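You operate a simulated robot arm through the tools that you are given. There is no shell and no other tool. Be economical: measure what you need, move in short steps, check, and stop when the job is done.

Carry out the task below with a simulated robot arm. There is one attempt and no reset: what you move stays moved.

## Task
Put things in order on the front of the long bench. At the end: the yellow thermometer is on the grey tray; the oil jar from the front of the long bench stands on top of the white pad box (marked "PADS"); the blue striped block stands where the silver round strainer stood; the silver round strainer stands where the oil jar stood; whatever was shut is shut again. Leave all else as you found it, and nothing knocked over.

The check looks at the end state, three seconds after you hand in, the way a careful person would. Anything else that was tipped, shoved, dropped, spilled or broken makes it a failure.

## Robot
A 7-joint arm with a two-finger parallel gripper, fixed in place. Base frame: the origin is at the foot of the arm, x ahead of it, y to its left, z up; the work surface is at about z = 0.915. Readings come in m, degrees, newtons and seconds.
With the tool pointing down near the work surface it reaches from about 0.1 to 0.64 m from the base axis. Its first joint turns from -66.0 to 66.0 degrees. Payload 1.57 kg.
The tool frame sits at the grasp point between the pads (the TCP): z along the fingers, y along the line on which they close. The tips reach 0.03 m beyond it. Largest opening 0.08 m; finger width 0.017, thickness 0.012; the body of the gripper, 0.04 by 0.082 m, starts 0.08 m behind the TCP.
Orientation is that of the tool frame in the base frame, as [roll, pitch, yaw] about the fixed x, y, z axes, in that order (R = Rz(yaw) Ry(pitch) Rx(roll)). With the fingers straight down and closing along the base's y, the tool's x points along the base's -x, its y along +y and its z along -z.

## Interface
- The arm moves only by the tool apply_moves. Its argument "deltas" is a list of rows, each a list of 7 numbers: the turn, a rotation vector about the base's x, y, z in degrees, then the shift along the base's x, y, z in m, then the gripper command, from -1 (shut) to 1 (fully open), values between in proportion. In form: [[ax, ay, az, x, y, z, gripper], ...]. A call has 1 to 12 rows; each row is the pose to reach, as a shift and turn from the pose commanded when the call began. Each row takes 0.2 s and may step no farther than 0.05 m and 8.6 degrees from the row before; otherwise, or with a gripper value out of range, the whole call is refused. Where a pose cannot be reached the arm comes as near as it can. A force on the tool above 40 N (or 10 N above the force at the start of the call, whichever is more), or a blocked arm, ends the call early, and 0.2 s more pass. Each finger travels about 0.072 m/s and halts on what it meets, pressing with about 20 N; the grip force reading is that of the motor and also rises with nothing between the fingers. The clock runs only during rows and for 0.2 s after the last one: add rows that repeat a pose to give the fingers time. It gives the time, the measured TCP pose, the force on the tool (base axes), the opening and the grip force at its end, in the units of the frame above (readings bear some noise), with the torque about the TCP (base axes, N m) and any sound that the robot's microphone picked up, and new pictures: "views" is both (left out), scene, wrist or none.
- Cameras (640 x 400 px; columns grow to the right, rows downward): "scene" is fixed at [0.0677, 0.4401, 1.4238]; the picture's right is [-0.54, -0.84, 0.00], its down [-0.56, 0.36, -0.75] and it looks along [0.63, -0.40, -0.66] (base axes); focal length 285 px, centre (320, 200). "wrist" rides on the gripper at [0.072, -0.007, -0.122] in the tool frame; the picture's right is [0.09, 1.00, 0.00], its down [-0.84, 0.08, -0.54] and it looks along [-0.54, 0.05, 0.84] (tool axes); focal length 238 px, centre (320, 200). There is no depth. A picture from a camera that has moved, and an enlarged one, comes with that camera's place and axes in the base frame and with its lens. The place of the scene camera against the robot may be out by one fixed shift of up to 0.025 m in any direction.
- close_up(camera, box): a new picture of the part [left, top, right, bottom] of that camera's present view, enlarged. No time passes.
- sign_off(): hands the job in; it is judged then, once.

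Go step by step. Nothing tells you positions but the pictures and the camera data: compare them with the known pose of the tool, close in by small moves and look again before you grip or let go. The budget is 120 turns and 200 pictures, counting those below and the enlarged ones. Unless the task says otherwise, let go and move clear before handing in, and close with one line.

The tools are called after "Call:" as name(argument=value, ...) on one line, values as JSON. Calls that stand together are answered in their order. apply_moves: Moves the arm, as the interface text tells. Its arguments: {"type":"object","properties":{"deltas":{"type":"array"},"views":{"type":"string","enum":["both","scene","wrist","none"]}},"required":["deltas"]} The other tools are called the same way: close_up (camera, box) takes an enlarged picture of a part of a camera's view; sign_off () hands the job in.

At the start:

```text
time: 0.0
eef_pos: [0.3721, 0.0518, 1.1986]
ee_rot: [179.9, 0.0, 180.0]
ft_force: [-0.1, 0.8, -0.6]
wrist_torque: [0.0, 0.02, 0.04]
width: 0.0802
finger_force: 0.1
```

scene: 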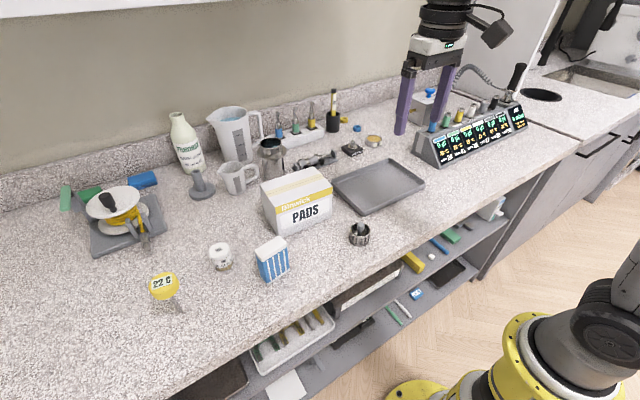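
wrist: 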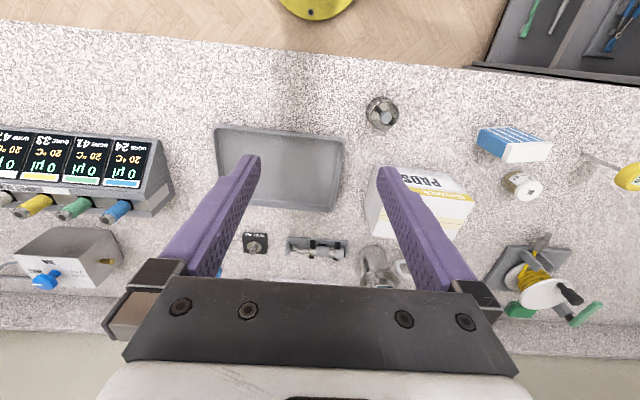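

I see the bench front: yellow thermometer, small white jar, blue striped block, silver strainer, PADS box and grey tray. I'll enlarge the views to identify each thing before moving.

Call:
close_up(camera="scene", box=[130, 160, 430, 350])

Call:
close_up(camera="wrist", box=[340, 80, 640, 270])

Call:
close_up(camera="scene", box=[190, 210, 310, 290])

```text
2.11 times, centred on (280, 255) of scene
camera zoom: at [0.0677, 0.4401, 1.4238], right [-0.54, -0.84, 0.0], down [-0.56, 0.36, -0.75], along [0.63, -0.4, -0.66], focal length 600 px, centre (404, 84)
```

zoom: 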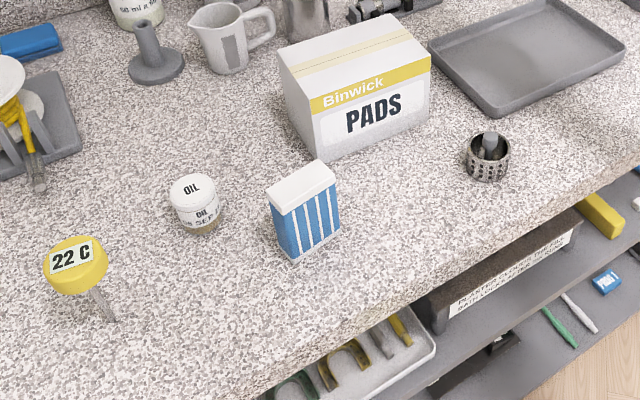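

```text
2.11 times, centred on (490, 175) of wrist
camera zoom: at [0.3003, 0.045, 1.3202], right [-0.09, 1.0, 0.0], down [0.84, 0.08, 0.54], along [0.54, 0.05, -0.84], focal length 502 px, centre (-38, 253)
```

zoom: 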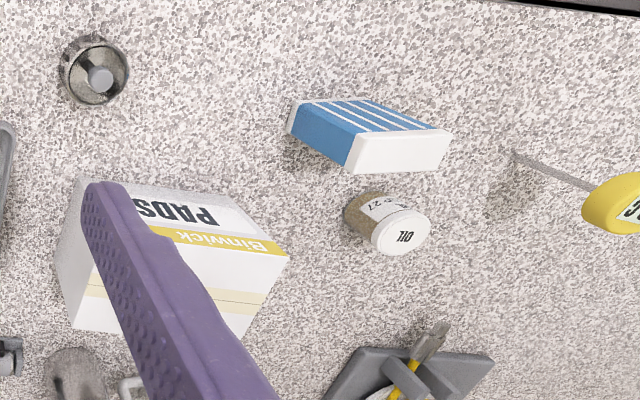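

```text
5.00 times, centred on (250, 250) of scene
camera zoom: at [0.0677, 0.4401, 1.4238], right [-0.54, -0.84, 0.0], down [-0.56, 0.36, -0.75], along [0.63, -0.4, -0.66], focal length 1426 px, centre (670, -50)
```

zoom: 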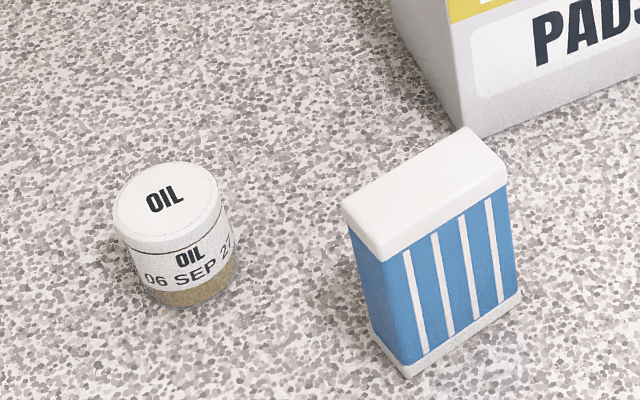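

The thermometer stands upright at about (.42,.53), the jar near (.483,.43), the block near (.402,.347), the strainer near (.38,.148), and the PADS box top is near (.528,.224,1.015). I'll move above the jar and look again.

Call:
apply_moves(deltas=[[0, 0, 0, 0.011, 0.045, -0.006, 1], [0, 0, 0, 0.022, 0.09, -0.012, 1], [0, 0, 0, 0.033, 0.135, -0.018, 1], [0, 0, 0, 0.044, 0.18, -0.025, 1], [0, 0, 0, 0.055, 0.225, -0.03, 1], [0, 0, 0, 0.066, 0.27, -0.036, 1], [0, 0, 0, 0.077, 0.315, -0.042, 1], [0, 0, 0, 0.088, 0.345, -0.05, 1], [0, 0, 0, 0.088, 0.345, -0.05, 1]])

Call:
close_up(camera="scene", box=[340, 210, 380, 250])

```text
time: 2.0
eef_pos: [0.438, 0.3721, 1.1318]
ee_rot: [-179.9, 0.1, 180.0]
ft_force: [-1.2, 0.3, 0.9]
wrist_torque: [0.01, -0.01, -0.02]
width: 0.08
finger_force: 0.1
out of reach, approached as far as the arm can: row 7, 8, 9
camera wrist: at [0.366, 0.3632, 1.2545], right [-0.09, 1.0, 0.0], down [0.84, 0.08, 0.54], along [0.54, 0.05, -0.84], focal length 238 px, centre (320, 200)
```

scene: 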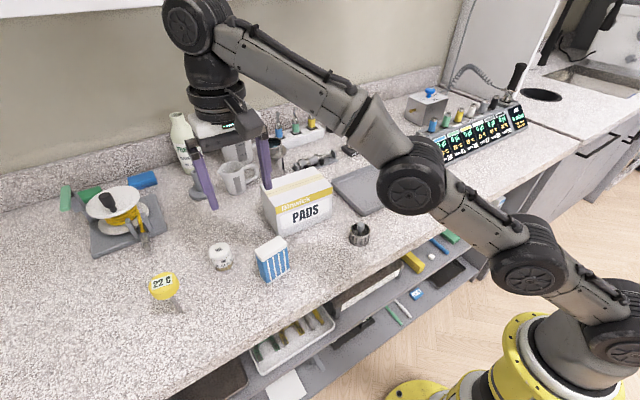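
wrist: 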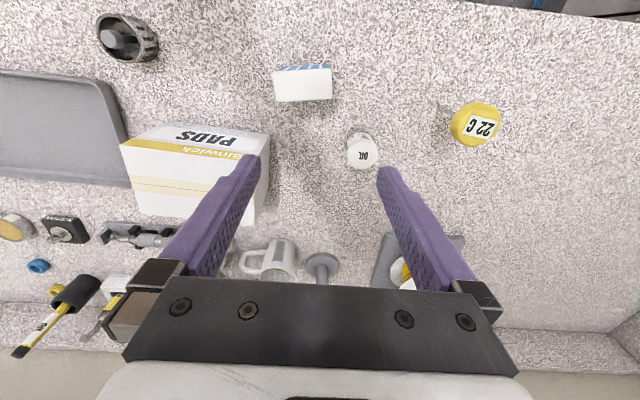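

```text
10.00 times, centred on (360, 230) of scene
camera zoom: at [0.0677, 0.4401, 1.4238], right [-0.54, -0.84, 0.0], down [-0.56, 0.36, -0.75], along [0.63, -0.4, -0.66], focal length 2852 px, centre (-80, -100)
```

zoom: 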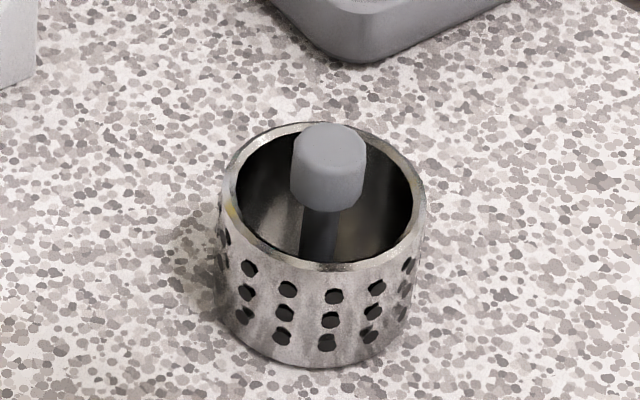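

The strainer is a perforated cup with a knob. The jar is at about (.477,.428), close to the reach limit, so I'll turn the tool radially and tilt it a little outward.

Call:
apply_moves(deltas=[[0, 0, 8.5, 0, 0, 0, 1], [0, 0, 17, 0, 0, 0, 1], [0, 0, 25.5, 0, 0, 0, 1], [0, 0, 34, 0, 0, 0, 1], [0, 0, 42, 0, 0, 0, 1], [0, 0, 42, 0, 0, 0, 1]], views="wrist")

```text
time: 3.4
eef_pos: [0.4379, 0.3694, 1.1317]
ee_rot: [180.0, 0.0, -137.9]
ft_force: [-0.4, 0.8, -1.0]
wrist_torque: [0.02, 0.01, 0.01]
width: 0.0804
finger_force: 0.1
camera wrist: at [0.3886, 0.316, 1.2549], right [-0.74, 0.68, 0.0], down [0.57, 0.62, 0.54], along [0.37, 0.4, -0.84], focal length 238 px, centre (320, 200)
```

wrist: 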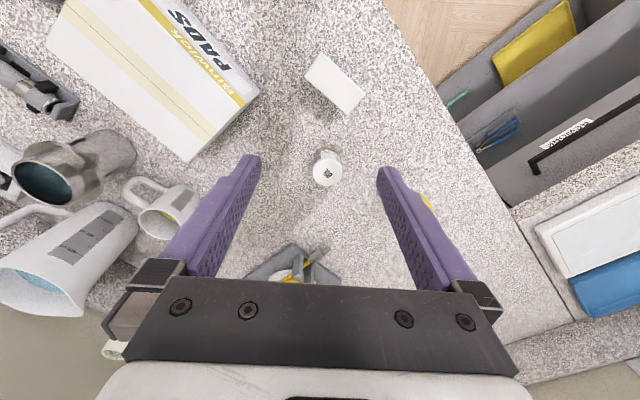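

The yaw is now aligned and the jar is at about (.481,.430). Next I tilt about 12° outward and move over the jar at z of about 1.05.

Call:
apply_moves(deltas=[[4.01, -4.46, 0, 0.01, 0.015, -0.03, 1], [8.03, -8.92, 0, 0.022, 0.03, -0.055, 1], [8.03, -8.92, 0, 0.032, 0.045, -0.08, 1], [8.03, -8.92, 0, 0.042, 0.06, -0.082, 1], [8.03, -8.92, 0, 0.042, 0.06, -0.082, 1]])

```text
time: 4.6
eef_pos: [0.4806, 0.4294, 1.0502]
ee_rot: [-180.0, 12.1, -138.0]
ft_force: [0.6, 0.7, -0.4]
wrist_torque: [0.01, -0.01, -0.03]
width: 0.0802
finger_force: 0.1
camera wrist: at [0.4125, 0.36, 1.1551], right [-0.73, 0.68, -0.02], down [0.47, 0.53, 0.7], along [0.49, 0.51, -0.71], focal length 238 px, centre (320, 200)
```

scene: 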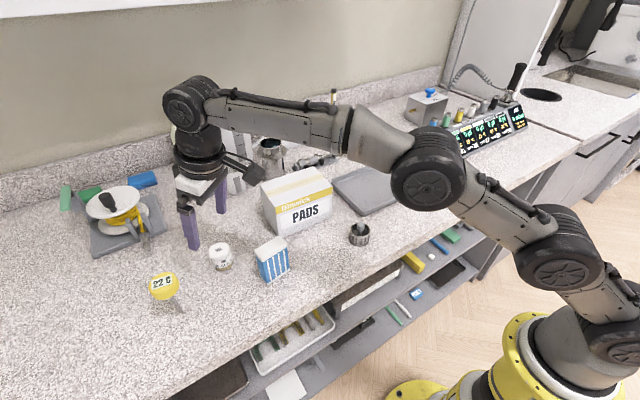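
wrist: 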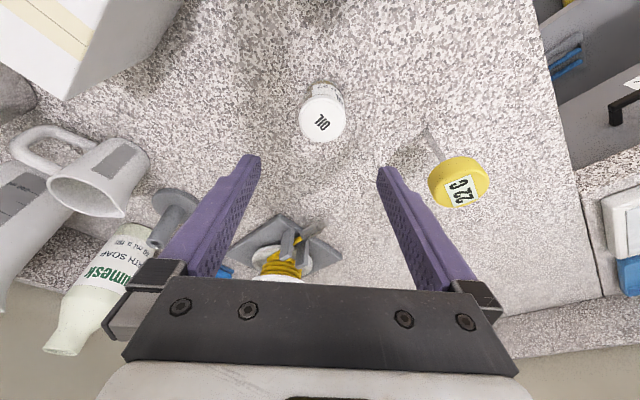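

The tool is directly over the jar, which I put at (.479,.430). I'll descend straight down to about z 0.948 with the fingers open.

Call:
apply_moves(deltas=[[0, 0, 0, -0.001, 0.0, -0.04, 1], [0, 0, 0, -0.001, 0.0, -0.075, 1], [0, 0, 0, -0.001, 0.0, -0.1, 1], [0, 0, 0, -0.001, 0.0, -0.1, 1]])

Call:
close_up(camera="scene", box=[130, 180, 310, 310])

```text
time: 5.6
eef_pos: [0.4798, 0.4299, 0.9517]
ee_rot: [-180.0, 12.0, -138.0]
ft_force: [0.9, -0.1, -0.1]
wrist_torque: [-0.02, -0.01, -0.01]
width: 0.0794
finger_force: 0.0
camera wrist: at [0.4124, 0.3608, 1.0557], right [-0.73, 0.68, -0.02], down [0.47, 0.53, 0.7], along [0.49, 0.51, -0.71], focal length 238 px, centre (320, 200)
```

scene: 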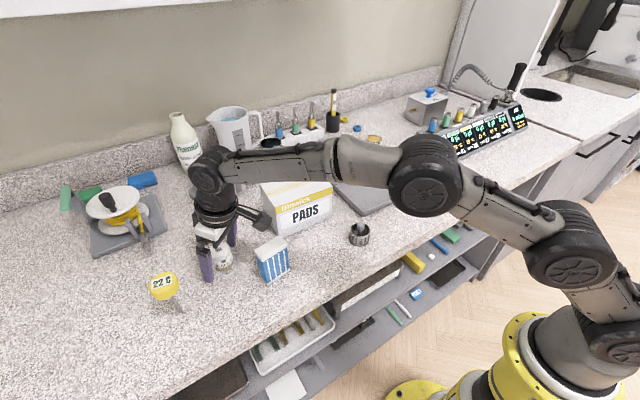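
wrist: 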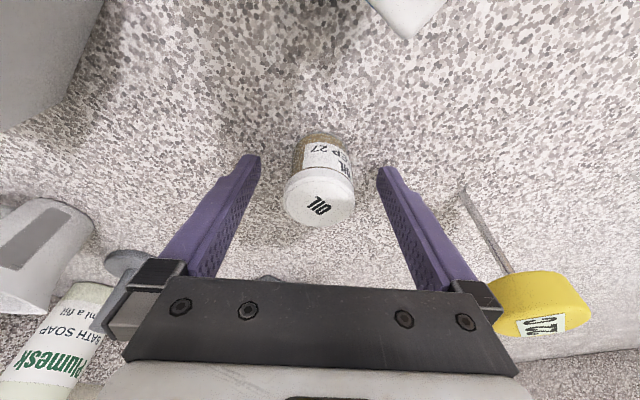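

```text
3.08 times, centred on (220, 245) of scene
camera zoom: at [0.0677, 0.4401, 1.4238], right [-0.54, -0.84, 0.0], down [-0.56, 0.36, -0.75], along [0.63, -0.4, -0.66], focal length 878 px, centre (628, 62)
```

zoom: 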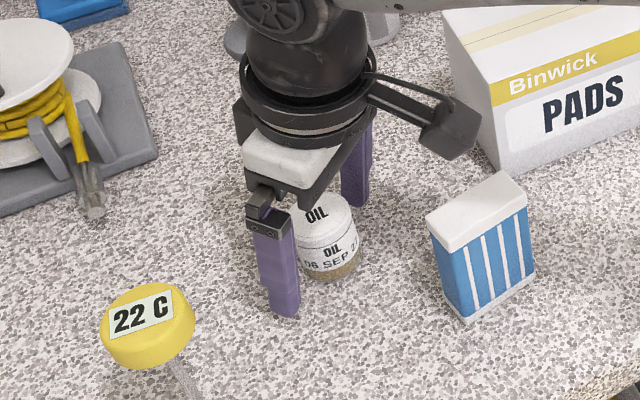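

The jar sits between the pads and is centred. I'll close the gripper, then lift straight up.

Call:
apply_moves(deltas=[[0, 0, 0, 0, 0, 0, -1], [0, 0, 0, 0, 0, 0, -1], [0, 0, 0, 0, 0, 0, -1], [0, 0, 0, 0, 0, 0, -1]], views="wrist")

```text
time: 6.6
eef_pos: [0.4796, 0.4309, 0.9515]
ee_rot: [180.0, 12.0, -138.1]
ft_force: [0.1, -0.5, 0.3]
wrist_torque: [0.0, 0.01, -0.02]
width: 0.0387
finger_force: 20.3
camera wrist: at [0.4124, 0.3608, 1.0559], right [-0.73, 0.68, -0.02], down [0.47, 0.53, 0.7], along [0.49, 0.51, -0.71], focal length 238 px, centre (320, 200)
```

wrist: 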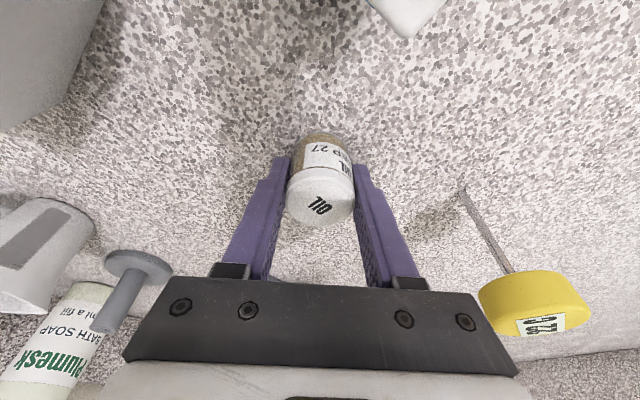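

The jar is held at 39 mm. I lift it, swing it over the PADS box while keeping the tilt radial, and look again.

Call:
apply_moves(deltas=[[0, 0, 0, 0, 0, 0.03, -1], [0, 0, 0, 0, 0, 0.06, -1], [0, 0, 0, -0.01, -0.015, 0.1, -1], [0, 0, -4, -0.005, -0.05, 0.125, -1], [0, 0, -8, 0.012, -0.09, 0.145, -1], [0, 0, -12, 0.03, -0.13, 0.15, -1], [0, 0, -16, 0.042, -0.17, 0.15, -1], [0, 0, -19, 0.049, -0.206, 0.15, -1], [0, 0, -19, 0.049, -0.206, 0.15, -1]])

Call:
close_up(camera="scene", box=[220, 130, 370, 250])

```text
time: 8.6
eef_pos: [0.527, 0.2229, 1.0997]
ee_rot: [-180.0, 12.0, -157.0]
ft_force: [-0.1, -0.1, -1.3]
wrist_torque: [0.01, 0.01, 0.01]
width: 0.0389
finger_force: 19.8
camera wrist: at [0.4417, 0.1789, 1.2045], right [-0.47, 0.88, -0.02], down [0.62, 0.35, 0.7], along [0.63, 0.32, -0.71], focal length 238 px, centre (320, 200)
```

scene: 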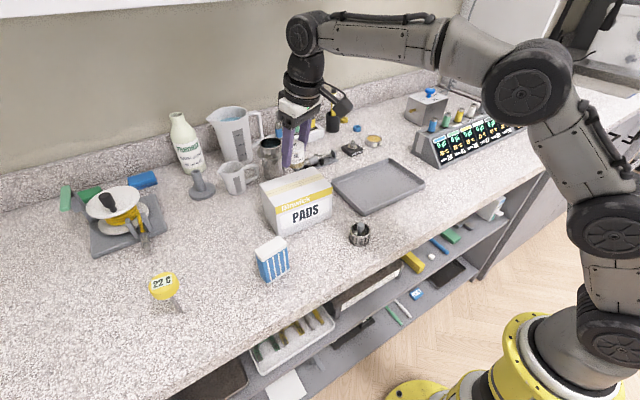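
wrist: 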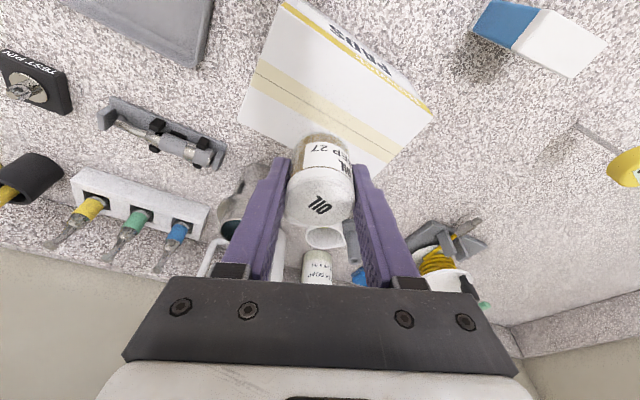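

```text
3.33 times, centred on (295, 190) of scene
camera zoom: at [0.0678, 0.4401, 1.4238], right [-0.54, -0.84, 0.0], down [-0.56, 0.36, -0.75], along [0.63, -0.4, -0.66], focal length 951 px, centre (403, 233)
```

zoom: 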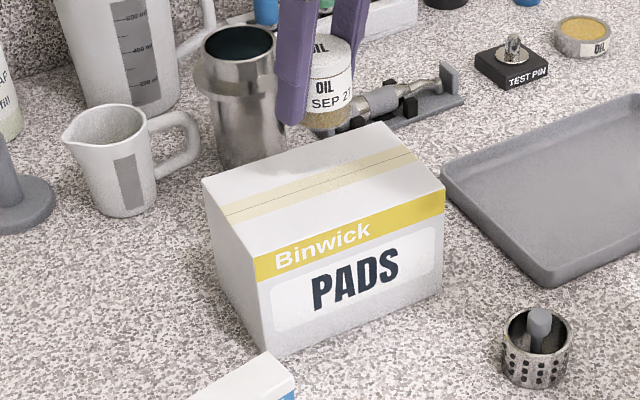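

The jar hangs near the back edge of the box. I put the box top centre near (.512,.235), so I shift toward it, lower a little and look.

Call:
apply_moves(deltas=[[0, 0, 0, -0.015, 0.01, 0, -1], [0, 0, 0, -0.015, 0.011, -0.015, -1], [0, 0, 0, -0.015, 0.011, -0.015, -1]], views="none")

Call:
close_up(camera="wrist", box=[220, 0, 460, 210])

Call:
close_up(camera="scene", box=[240, 110, 360, 240])

```text
time: 9.4
eef_pos: [0.5134, 0.2333, 1.0851]
ee_rot: [-180.0, 12.2, -157.0]
ft_force: [0.5, 0.4, -0.1]
wrist_torque: [-0.02, -0.01, 0.05]
width: 0.0388
finger_force: 20.0
```

```text
1.90 times, centred on (340, 105) of wrist
camera zoom: at [0.4266, 0.1901, 1.19], right [-0.47, 0.88, -0.02], down [0.62, 0.35, 0.7], along [0.63, 0.32, -0.71], focal length 454 px, centre (282, 381)
```

zoom: 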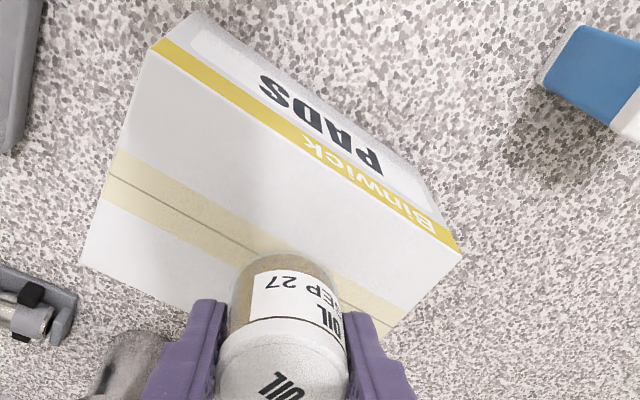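

```text
3.08 times, centred on (300, 175) of scene
camera zoom: at [0.0677, 0.4401, 1.4238], right [-0.54, -0.84, 0.0], down [-0.56, 0.36, -0.75], along [0.63, -0.4, -0.66], focal length 878 px, centre (382, 277)
```

zoom: 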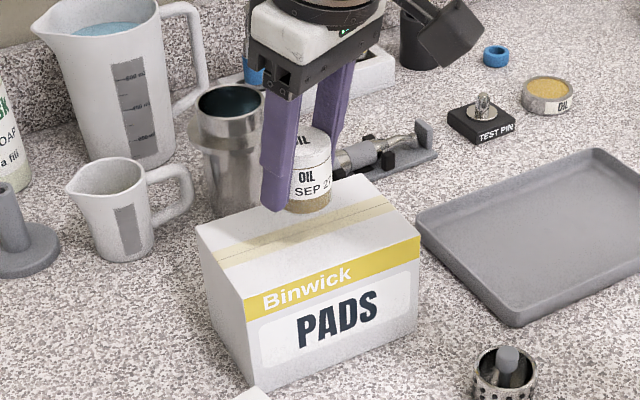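

The box top centre is about (.514,.226), and the jar is well inside its outline. I'll descend in small steps and watch the force.

Call:
apply_moves(deltas=[[0, 0, 0, 0, -0.005, -0.008, -1], [0, 0, 0, 0, -0.005, -0.016, -1], [0, 0, 0, 0, -0.005, -0.016, -1]], views="scene")

Call:
close_up(camera="scene", box=[250, 120, 350, 220])

```text
time: 10.2
eef_pos: [0.5128, 0.2298, 1.0684]
ee_rot: [-180.0, 12.0, -157.0]
ft_force: [0.3, 0.5, -0.6]
wrist_torque: [-0.01, 0.05, -0.03]
width: 0.0384
finger_force: 20.3
```

scene: 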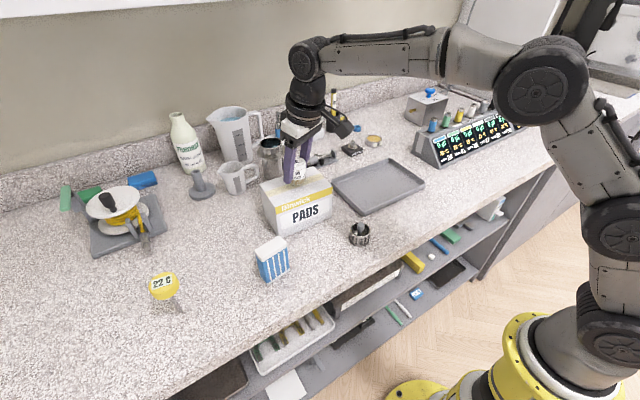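

```text
4.00 times, centred on (300, 170) of scene
camera zoom: at [0.0677, 0.4401, 1.4238], right [-0.54, -0.84, 0.0], down [-0.56, 0.36, -0.75], along [0.63, -0.4, -0.66], focal length 1141 px, centre (400, 320)
```

zoom: 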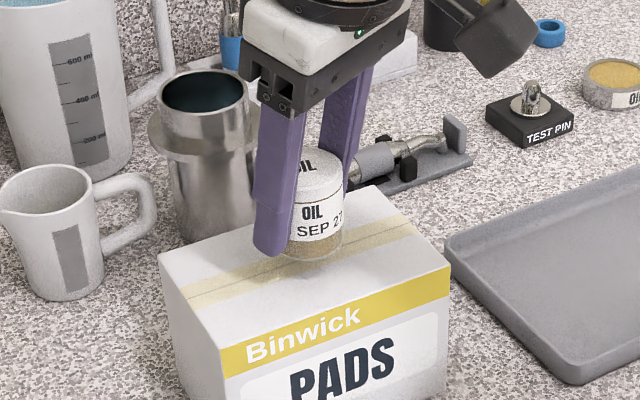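

The jar base is about a centimetre above the lid of the box. I continue in finer steps.

Call:
apply_moves(deltas=[[0, 0, 0, 0, 0, -0.003, -1], [0, 0, 0, 0, 0, -0.006, -1], [0, 0, 0, 0, 0, -0.006, -1]], views="none")

Call:
close_up(camera="scene", box=[270, 140, 330, 200])

```text
time: 11.0
eef_pos: [0.513, 0.2286, 1.0634]
ee_rot: [179.9, 12.0, -157.1]
ft_force: [0.5, 0.4, -0.3]
wrist_torque: [0.01, -0.01, 0.02]
width: 0.0387
finger_force: 19.5
```

```text
6.67 times, centred on (300, 170) of scene
camera zoom: at [0.0677, 0.4401, 1.4238], right [-0.54, -0.84, 0.0], down [-0.56, 0.36, -0.75], along [0.63, -0.4, -0.66], focal length 1901 px, centre (453, 400)
```

zoom: 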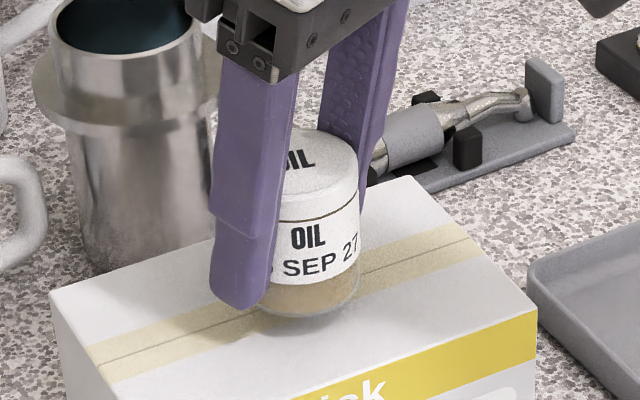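

Call:
apply_moves(deltas=[[0, 0, 0, 0, 0, -0.002, -1], [0, 0, 0, 0, 0, -0.004, -1], [0, 0, 0, 0, 0, -0.004, -1]], views="none")

Call:
close_up(camera="scene", box=[270, 150, 330, 210])

```text
time: 11.8
eef_pos: [0.5132, 0.2304, 1.0595]
ee_rot: [180.0, 12.0, -157.0]
ft_force: [-0.8, -0.6, -1.1]
wrist_torque: [0.0, -0.01, -0.02]
width: 0.0388
finger_force: 20.2
```

```text
6.67 times, centred on (300, 180) of scene
camera zoom: at [0.0677, 0.4401, 1.4238], right [-0.54, -0.84, 0.0], down [-0.56, 0.36, -0.75], along [0.63, -0.4, -0.66], focal length 1901 px, centre (453, 333)
```

zoom: 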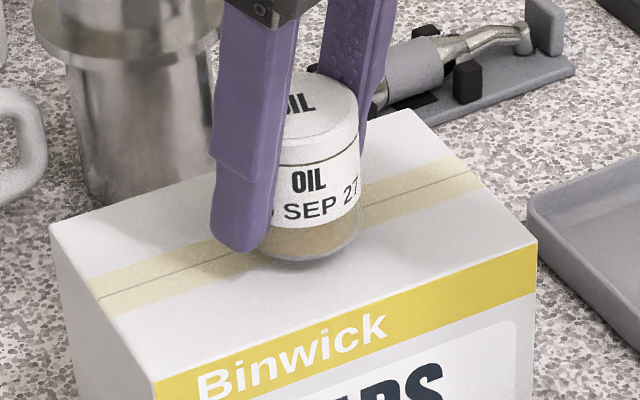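

No contact force yet, so I keep stepping down.

Call:
apply_moves(deltas=[[0, 0, 0, 0, 0, -0.002, -1], [0, 0, 0, 0, 0, -0.004, -1], [0, 0, 0, 0, 0, -0.004, -1]], views="none")

Call:
close_up(camera="scene", box=[270, 150, 330, 210])

```text
time: 12.6
eef_pos: [0.5137, 0.2296, 1.0551]
ee_rot: [-179.9, 12.0, -156.9]
ft_force: [-0.1, -0.4, -1.0]
wrist_torque: [-0.01, -0.03, 0.02]
width: 0.0391
finger_force: 20.3
```

```text
6.67 times, centred on (300, 180) of scene
camera zoom: at [0.0677, 0.4401, 1.4238], right [-0.54, -0.84, 0.0], down [-0.56, 0.36, -0.75], along [0.63, -0.4, -0.66], focal length 1901 px, centre (453, 333)
```

zoom: 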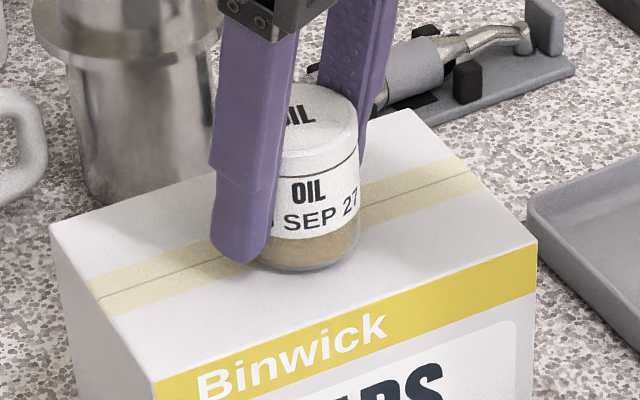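

The jar is nearly touching now. I take 1 mm steps.

Call:
apply_moves(deltas=[[0, 0, 0, 0, 0, -0.001, -1], [0, 0, 0, 0, 0, -0.002, -1], [0, 0, 0, 0, 0, -0.002, -1]], views="none")

```text
time: 13.4
eef_pos: [0.5135, 0.2294, 1.0535]
ee_rot: [-180.0, 11.9, -157.0]
ft_force: [-0.7, 0.2, -0.9]
wrist_torque: [0.02, 0.03, 0.01]
width: 0.0385
finger_force: 20.0
```

Call:
apply_moves(deltas=[[0, 0, 0, 0, 0, -0.001, -1], [0, 0, 0, 0, 0, -0.002, -1], [0, 0, 0, 0, 0, -0.002, -1]], views="none")

Call:
close_up(camera="scene", box=[270, 150, 330, 210])

```text
time: 14.2
eef_pos: [0.5122, 0.2291, 1.0524]
ee_rot: [180.0, 12.0, -157.0]
ft_force: [-0.5, 0.1, 3.4]
wrist_torque: [-0.03, 0.02, -0.03]
width: 0.0388
finger_force: 20.3
```

```text
6.67 times, centred on (300, 180) of scene
camera zoom: at [0.0677, 0.4401, 1.4238], right [-0.54, -0.84, 0.0], down [-0.56, 0.36, -0.75], along [0.63, -0.4, -0.66], focal length 1901 px, centre (453, 333)
```

zoom: 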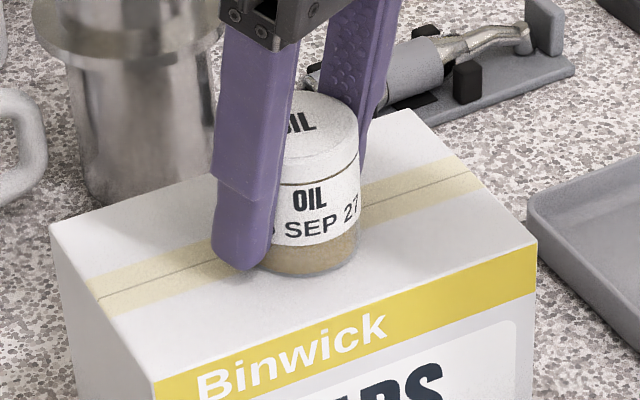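

Contact at 3.4 N, so the jar stands on the box. I open moderately and rise straight up.

Call:
apply_moves(deltas=[[0, 0, 0, 0, 0, 0, 0.7], [0, 0, 0, 0, 0, 0, 0.7], [0, 0, 0, 0, 0, 0, 0.7], [0, 0, 0, 0, 0, 0.02, 0.7], [0, 0, 0, 0, 0, 0.05, 0.7], [0, 0, 0, -0.01, 0, 0.09, 0.7]])

Call:
close_up(camera="scene", box=[250, 140, 350, 230])

```text
time: 15.6
eef_pos: [0.503, 0.2299, 1.1425]
ee_rot: [-180.0, 12.1, -157.0]
ft_force: [0.2, -0.4, 0.5]
wrist_torque: [0.02, 0.04, 0.02]
width: 0.0681
finger_force: 0.0
camera wrist: at [0.417, 0.1858, 1.2463], right [-0.47, 0.88, -0.02], down [0.62, 0.35, 0.7], along [0.63, 0.32, -0.71], focal length 238 px, centre (320, 200)
```

scene: 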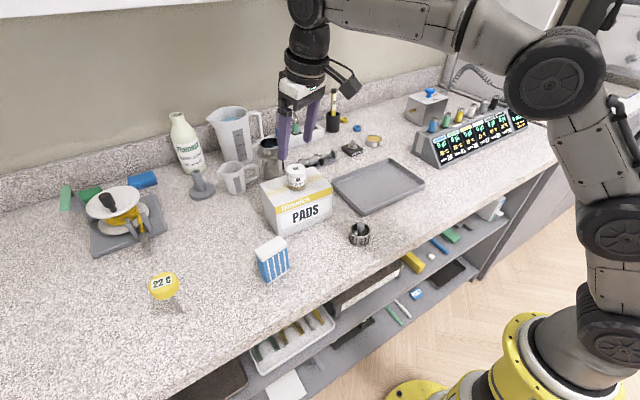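
wrist: 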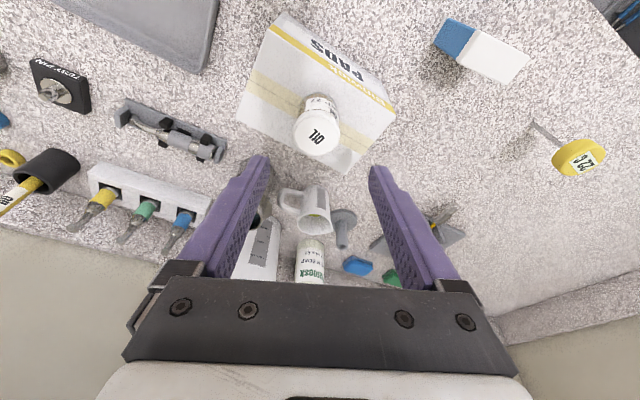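

```text
4.44 times, centred on (300, 185) of scene
camera zoom: at [0.0677, 0.4401, 1.4238], right [-0.54, -0.84, 0.0], down [-0.56, 0.36, -0.75], along [0.63, -0.4, -0.66], focal length 1268 px, centre (409, 267)
```

zoom: 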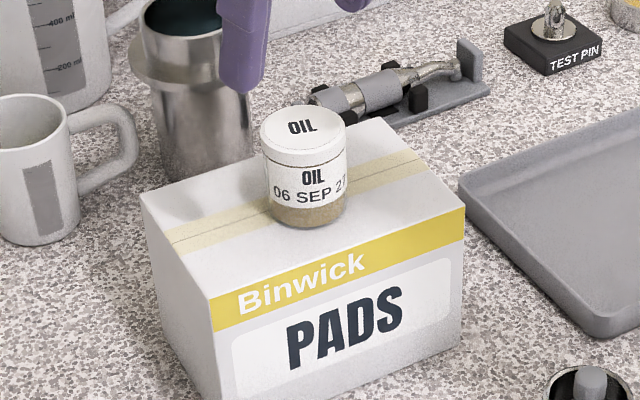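

The jar stands upright, well placed on the PADS box. Next is the strainer: I move over it with the same tilt, which I'll need at the far spot.

Call:
apply_moves(deltas=[[0, 0, 0, -0.04, -0.025, 0, 1], [0, 0, 0, -0.08, -0.052, 0, 1], [0, 0, -1, -0.11, -0.07, -0.025, 1], [0, 0, -1.7, -0.123, -0.082, -0.06, 1], [0, 0, -1.7, -0.123, -0.082, -0.06, 1]])

Call:
close_up(camera="wrist", box=[220, 60, 420, 200])

```text
time: 16.8
eef_pos: [0.3788, 0.147, 1.0814]
ee_rot: [-180.0, 11.9, -158.6]
ft_force: [-0.7, -0.1, 0.3]
wrist_torque: [0.02, 0.02, 0.02]
width: 0.0801
finger_force: 0.0
camera wrist: at [0.292, 0.105, 1.1856], right [-0.45, 0.9, -0.02], down [0.63, 0.33, 0.7], along [0.64, 0.3, -0.71], focal length 238 px, centre (320, 200)
```

scene: 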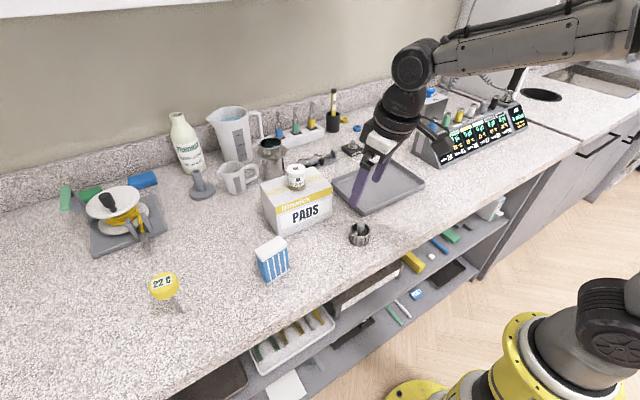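
wrist: 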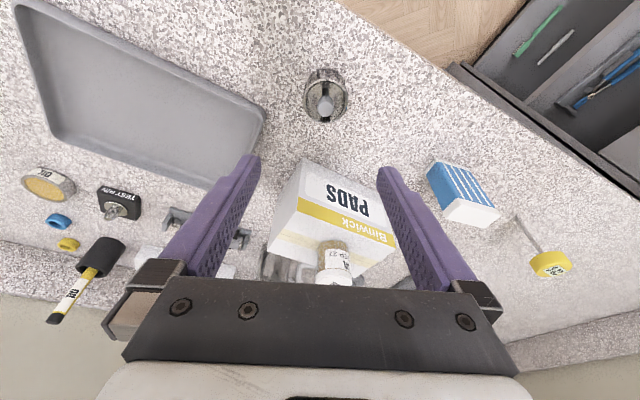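

```text
2.86 times, centred on (320, 130) of wrist
camera zoom: at [0.292, 0.105, 1.1856], right [-0.45, 0.9, -0.02], down [0.63, 0.33, 0.7], along [0.64, 0.3, -0.71], focal length 681 px, centre (320, 400)
```

zoom: 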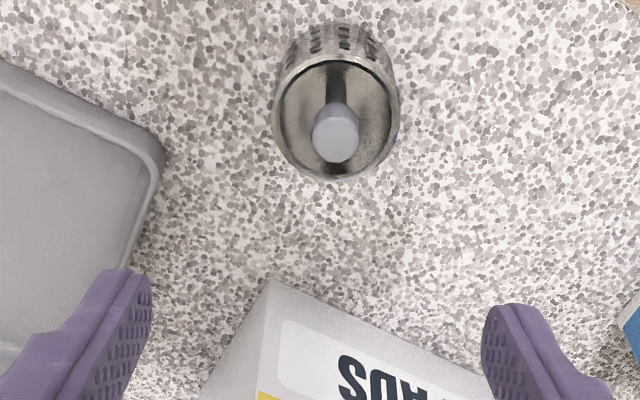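

The strainer's centre is at (.380,.148), just under the tool, and both sides are clear. I descend around it.

Call:
apply_moves(deltas=[[0, 0, 0, 0.0012, 0.001, -0.045, 1], [0, 0, 0, 0.0012, 0.001, -0.09, 1], [0, 0, 0, 0.0012, 0.001, -0.12, 1], [0, 0, 0, 0.0012, 0.001, -0.13, 1], [0, 0, 0, 0.0012, 0.001, -0.13, 1]])

Call:
close_up(camera="scene", box=[320, 180, 400, 260])

```text
time: 18.0
eef_pos: [0.3804, 0.1477, 0.9516]
ee_rot: [180.0, 12.0, -158.7]
ft_force: [-1.2, -0.4, 0.0]
wrist_torque: [-0.01, -0.02, 0.02]
width: 0.0798
finger_force: 0.0
camera wrist: at [0.2934, 0.107, 1.0556], right [-0.45, 0.9, -0.02], down [0.63, 0.33, 0.7], along [0.64, 0.3, -0.71], focal length 238 px, centre (320, 200)
```

scene: 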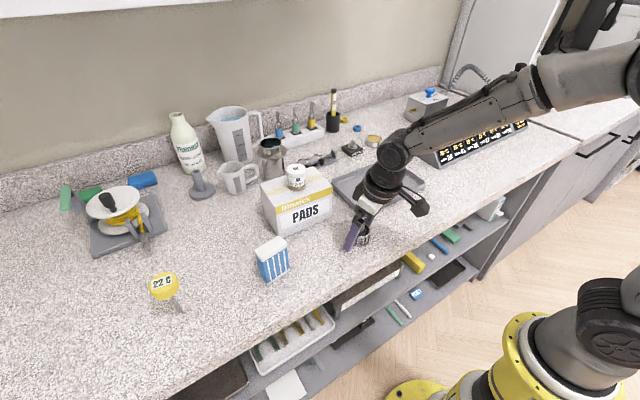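
wrist: 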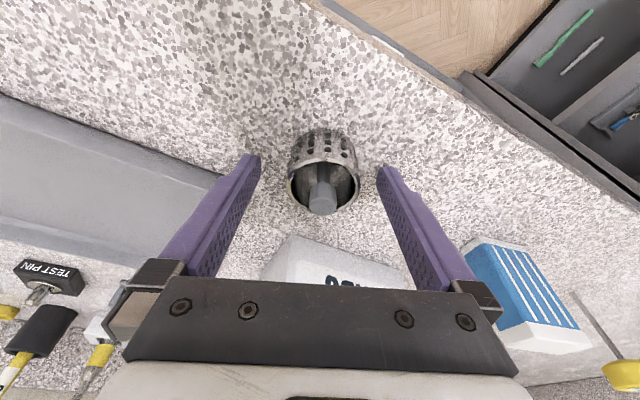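

```text
5.00 times, centred on (360, 220) of scene
camera zoom: at [0.0677, 0.4401, 1.4238], right [-0.54, -0.84, 0.0], down [-0.56, 0.36, -0.75], along [0.63, -0.4, -0.66], focal length 1426 px, centre (120, 100)
```

zoom: 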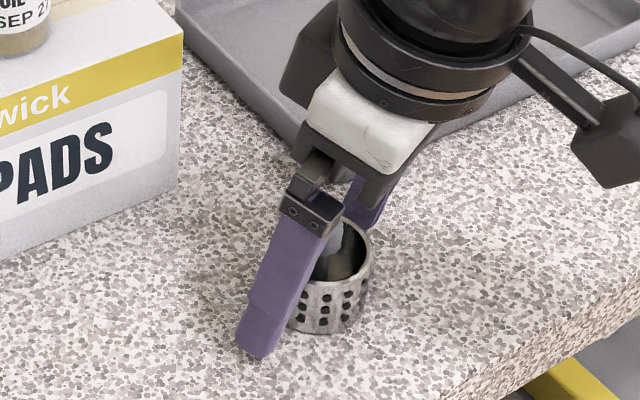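

The strainer is centred between the fingers. I close on it.

Call:
apply_moves(deltas=[[0, 0, 0, 0, 0, 0, -1], [0, 0, 0, 0, 0, 0, -1], [0, 0, 0, 0, 0, 0, -1], [0, 0, 0, 0, 0, 0, -1]], views="wrist")

```text
time: 19.0
eef_pos: [0.3813, 0.1479, 0.9511]
ee_rot: [180.0, 11.9, -158.7]
ft_force: [0.1, 0.1, -0.7]
wrist_torque: [0.02, 0.0, 0.01]
width: 0.0423
finger_force: 19.6
camera wrist: at [0.2935, 0.1069, 1.0559], right [-0.45, 0.9, -0.02], down [0.63, 0.33, 0.7], along [0.64, 0.3, -0.71], focal length 238 px, centre (320, 200)
```

wrist: 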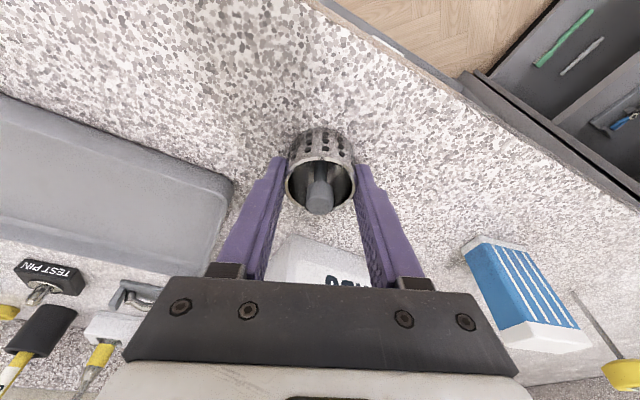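

Held at 42 mm. I lift it and carry it to the former jar spot at (.479,.430).

Call:
apply_moves(deltas=[[0, 0, 0, 0, 0, 0.045, -1], [0, 0, 0, 0, 0, 0.09, -1], [0, 0, 0, 0, 0, 0.132, -1], [0, 0, 3, 0.012, 0.042, 0.135, -1], [0, 0, 6, 0.025, 0.083, 0.135, -1], [0, 0, 9, 0.039, 0.125, 0.135, -1], [0, 0, 12, 0.053, 0.167, 0.135, -1], [0, 0, 15, 0.067, 0.208, 0.13, -1], [0, 0, 18, 0.083, 0.249, 0.12, -1], [0, 0, 20.6, 0.098, 0.282, 0.105, -1], [0, 0, 20.6, 0.098, 0.282, 0.1, -1]])

Call:
close_up(camera="scene", box=[130, 180, 310, 310])

```text
time: 21.4
eef_pos: [0.4795, 0.431, 1.0505]
ee_rot: [-180.0, 12.0, -137.9]
ft_force: [0.3, 1.0, -0.4]
wrist_torque: [-0.01, -0.02, -0.01]
width: 0.042
finger_force: 20.2
camera wrist: at [0.4121, 0.3617, 1.1556], right [-0.73, 0.68, -0.02], down [0.47, 0.53, 0.7], along [0.49, 0.51, -0.71], focal length 238 px, centre (320, 200)
```

scene: 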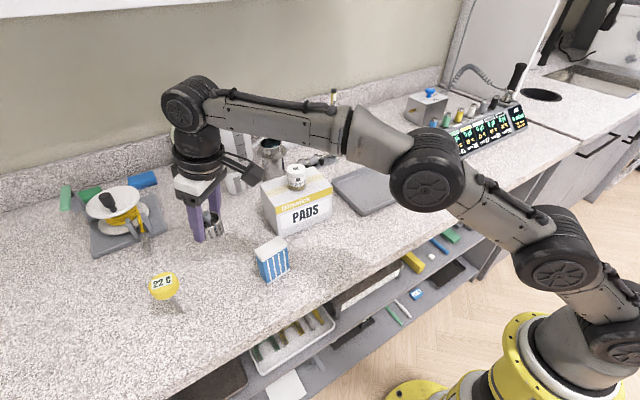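
wrist: 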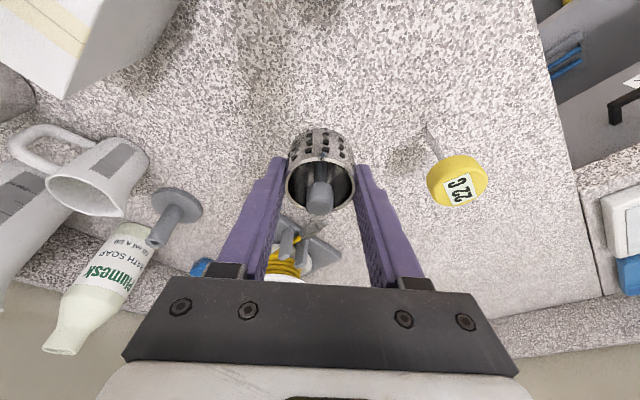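

```text
3.08 times, centred on (220, 245) of scene
camera zoom: at [0.0677, 0.4402, 1.4238], right [-0.54, -0.84, 0.0], down [-0.56, 0.36, -0.75], along [0.63, -0.4, -0.66], focal length 878 px, centre (628, 62)
```

zoom: 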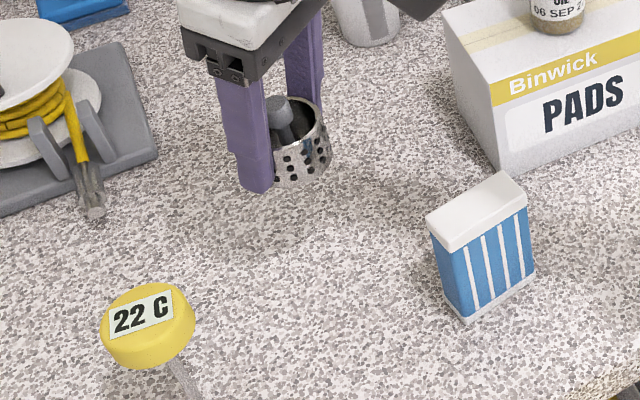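

It is over the spot. I lower it to about 3 mm above the bench, then touch down.

Call:
apply_moves(deltas=[[0, 0, 0, -0.0005, -0.001, -0.04, -1], [0, 0, 0, -0.0005, -0.001, -0.075, -1], [0, 0, 0, -0.0005, -0.001, -0.092, -1], [0, 0, 0, -0.0005, -0.001, -0.096, -1], [0, 0, 0, -0.0005, -0.001, -0.098, -1], [0, 0, 0, -0.0005, -0.001, -0.098, -1]], views="none")

Call:
close_up(camera="scene", box=[180, 210, 260, 290])

```text
time: 22.8
eef_pos: [0.4791, 0.4301, 0.9536]
ee_rot: [-179.9, 11.9, -138.1]
ft_force: [-0.2, 0.2, 0.3]
wrist_torque: [0.01, 0.0, 0.0]
width: 0.042
finger_force: 19.8
```

```text
5.00 times, centred on (220, 250) of scene
camera zoom: at [0.0677, 0.4401, 1.4238], right [-0.54, -0.84, 0.0], down [-0.56, 0.36, -0.75], along [0.63, -0.4, -0.66], focal length 1426 px, centre (820, -50)
```

zoom: 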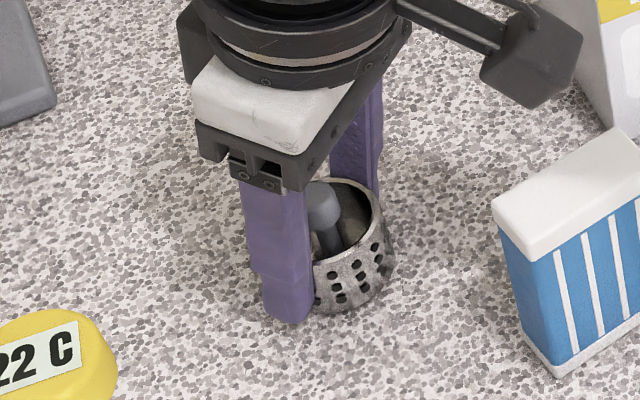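

The strainer lines up with the old jar location. I go down the last few millimetres.

Call:
apply_moves(deltas=[[0, 0, 0, 0, 0, -0.001, -1], [0, 0, 0, 0, 0, -0.002, -1], [0, 0, 0, 0, 0, -0.002, -1]], views="none")

```text
time: 23.6
eef_pos: [0.478, 0.4297, 0.952]
ee_rot: [-179.9, 12.0, -138.1]
ft_force: [-1.1, 0.1, -0.4]
wrist_torque: [0.0, 0.01, 0.02]
width: 0.042
finger_force: 19.9
```

Call:
apply_moves(deltas=[[0, 0, 0, 0, 0, -0.001, -1], [0, 0, 0, 0, 0, -0.001, -1]], views="none")

```text
time: 24.2
eef_pos: [0.4791, 0.4288, 0.9508]
ee_rot: [-179.9, 12.1, -138.1]
ft_force: [-0.5, -0.4, 1.6]
wrist_torque: [0.07, 0.06, 0.0]
width: 0.0417
finger_force: 20.0
```

Light contact, about 2 N. I release and rise.

Call:
apply_moves(deltas=[[0, 0, 0, 0, 0, 0, 0.8], [0, 0, 0, 0, 0, 0, 0.8], [0, 0, 0, 0, 0, 0, 0.8], [0, 0, 0, 0, 0, 0.03, 0.8], [0, 0, 0, 0, 0, 0.07, 0.8], [0, 0, 0, -0.005, -0.005, 0.11, 0.8], [0, 0, 0, -0.02, -0.02, 0.14, 0.8], [0, 0, 0, -0.02, -0.02, 0.14, 0.8]])

Call:
close_up(camera="scene", box=[190, 200, 310, 300])

```text
time: 26.0
eef_pos: [0.4582, 0.4089, 1.092]
ee_rot: [180.0, 11.9, -138.1]
ft_force: [-0.6, -0.4, 0.3]
wrist_torque: [0.02, 0.02, -0.02]
width: 0.072
finger_force: 0.1
camera wrist: at [0.3913, 0.3408, 1.1954], right [-0.73, 0.68, -0.02], down [0.47, 0.53, 0.7], along [0.49, 0.51, -0.71], focal length 238 px, centre (320, 200)
```

scene: 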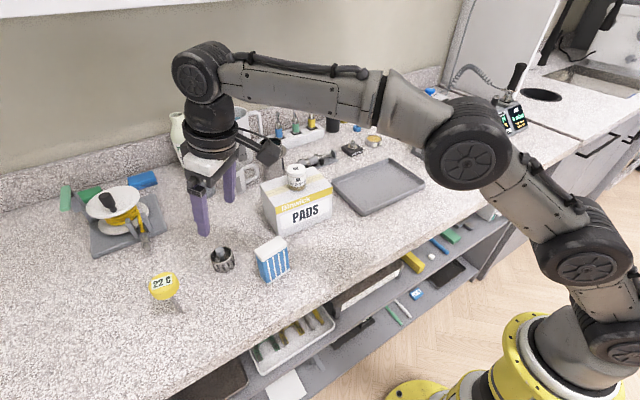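
wrist: 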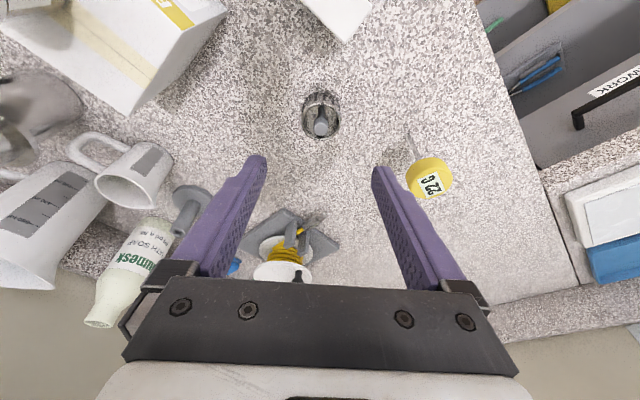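

```text
4.00 times, centred on (250, 250) of scene
camera zoom: at [0.0677, 0.4401, 1.4238], right [-0.54, -0.84, 0.0], down [-0.56, 0.36, -0.75], along [0.63, -0.4, -0.66], focal length 1141 px, centre (600, 0)
```

zoom: 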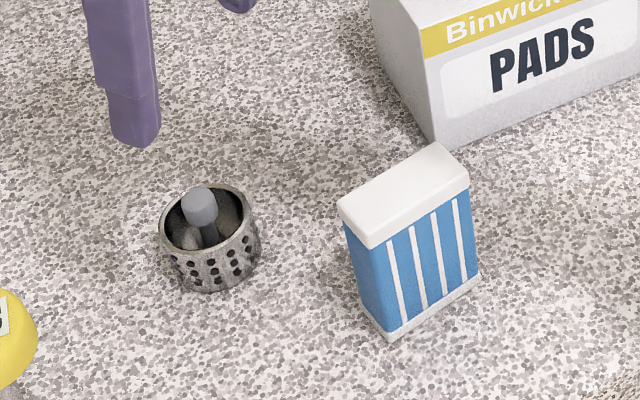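

The strainer stands upright at the jar's old spot. For the block I undo the tilt first, then yaw to match its long side.

Call:
apply_moves(deltas=[[-4.01, 4.46, 0, -0.02, -0.02, 0.02, 1], [-8.03, 8.92, 0, -0.04, -0.04, 0.038, 1], [-8.03, 8.92, 0, -0.058, -0.06, 0.038, 1], [-8.03, 8.92, 0, -0.058, -0.06, 0.038, 1]], views="none")

Call:
apply_moves(deltas=[[0, 0, -8, 0, 0, 0, 1], [0, 0, -16, 0, 0, 0, 1], [0, 0, -24, 0, 0, 0, 1], [0, 0, -32.5, 0, 0, 0, 1], [0, 0, -32.5, 0, 0, 0, 1]], views="wrist")

Call:
close_up(camera="wrist", box=[240, 60, 400, 200])

```text
time: 27.0
eef_pos: [0.4001, 0.3497, 1.1279]
ee_rot: [180.0, -0.1, -138.1]
ft_force: [-0.1, 0.2, -0.5]
wrist_torque: [0.0, -0.02, -0.01]
width: 0.0801
finger_force: 0.1
```

```text
time: 28.2
eef_pos: [0.401, 0.3498, 1.1293]
ee_rot: [-180.0, 0.0, -170.7]
ft_force: [-0.4, -0.2, -1.2]
wrist_torque: [-0.01, 0.02, 0.01]
width: 0.08
finger_force: 0.1
camera wrist: at [0.3307, 0.3313, 1.2509], right [-0.25, 0.97, 0.0], down [0.81, 0.21, 0.54], along [0.52, 0.14, -0.84], focal length 238 px, centre (320, 200)
```

wrist: 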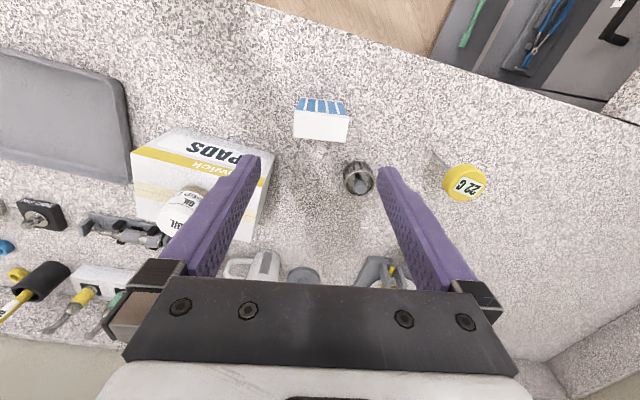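

```text
2.86 times, centred on (320, 130) of wrist
camera zoom: at [0.3307, 0.3313, 1.2509], right [-0.25, 0.97, 0.0], down [0.81, 0.21, 0.54], along [0.52, 0.14, -0.84], focal length 681 px, centre (320, 400)
```

zoom: 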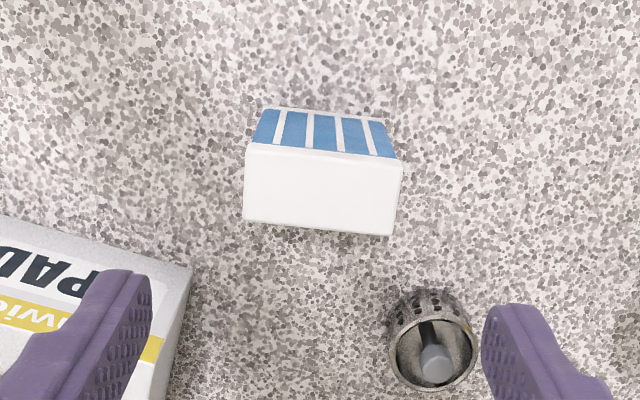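

The block's top centre is at about (.401,.351), aligned with the tool, and its height is about 0.075. I descend with open fingers around the long ends.

Call:
apply_moves(deltas=[[0, 0, 1, 0, 0.001, -0.045, 1], [0, 0, 1, 0, 0.001, -0.085, 1], [0, 0, 1, 0, 0.001, -0.11, 1], [0, 0, 1, 0, 0.001, -0.11, 1]], views="wrist")

Call:
close_up(camera="scene", box=[220, 190, 320, 290])

```text
time: 29.2
eef_pos: [0.4011, 0.3502, 1.0173]
ee_rot: [-180.0, 0.0, -169.7]
ft_force: [-0.1, -0.6, 0.6]
wrist_torque: [-0.02, 0.01, 0.02]
width: 0.0801
finger_force: 0.0
camera wrist: at [0.3312, 0.3303, 1.14], right [-0.27, 0.96, 0.0], down [0.81, 0.23, 0.54], along [0.52, 0.15, -0.84], focal length 238 px, centre (320, 200)
```

wrist: 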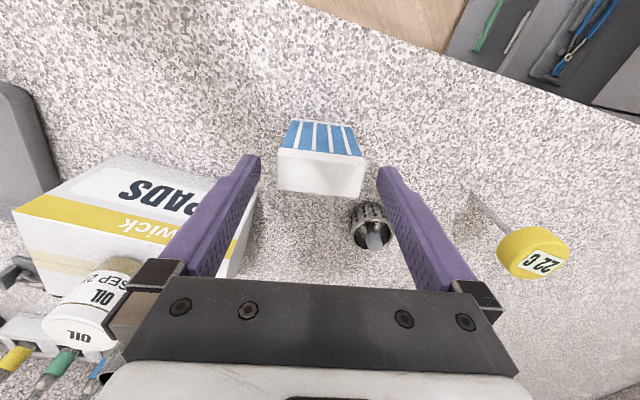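

```text
4.00 times, centred on (270, 240) of scene
camera zoom: at [0.0677, 0.4401, 1.4238], right [-0.54, -0.84, 0.0], down [-0.56, 0.36, -0.75], along [0.63, -0.4, -0.66], focal length 1141 px, centre (520, 40)
```

zoom: 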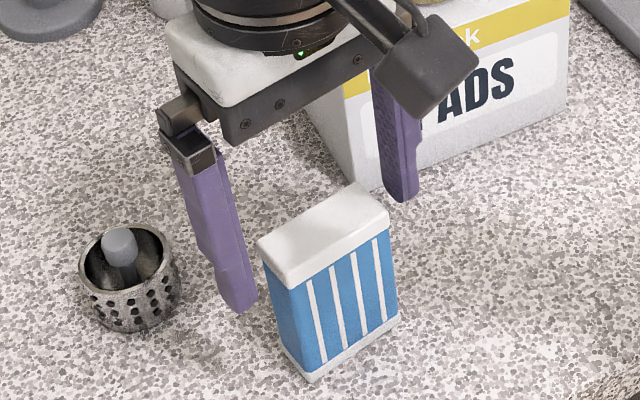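

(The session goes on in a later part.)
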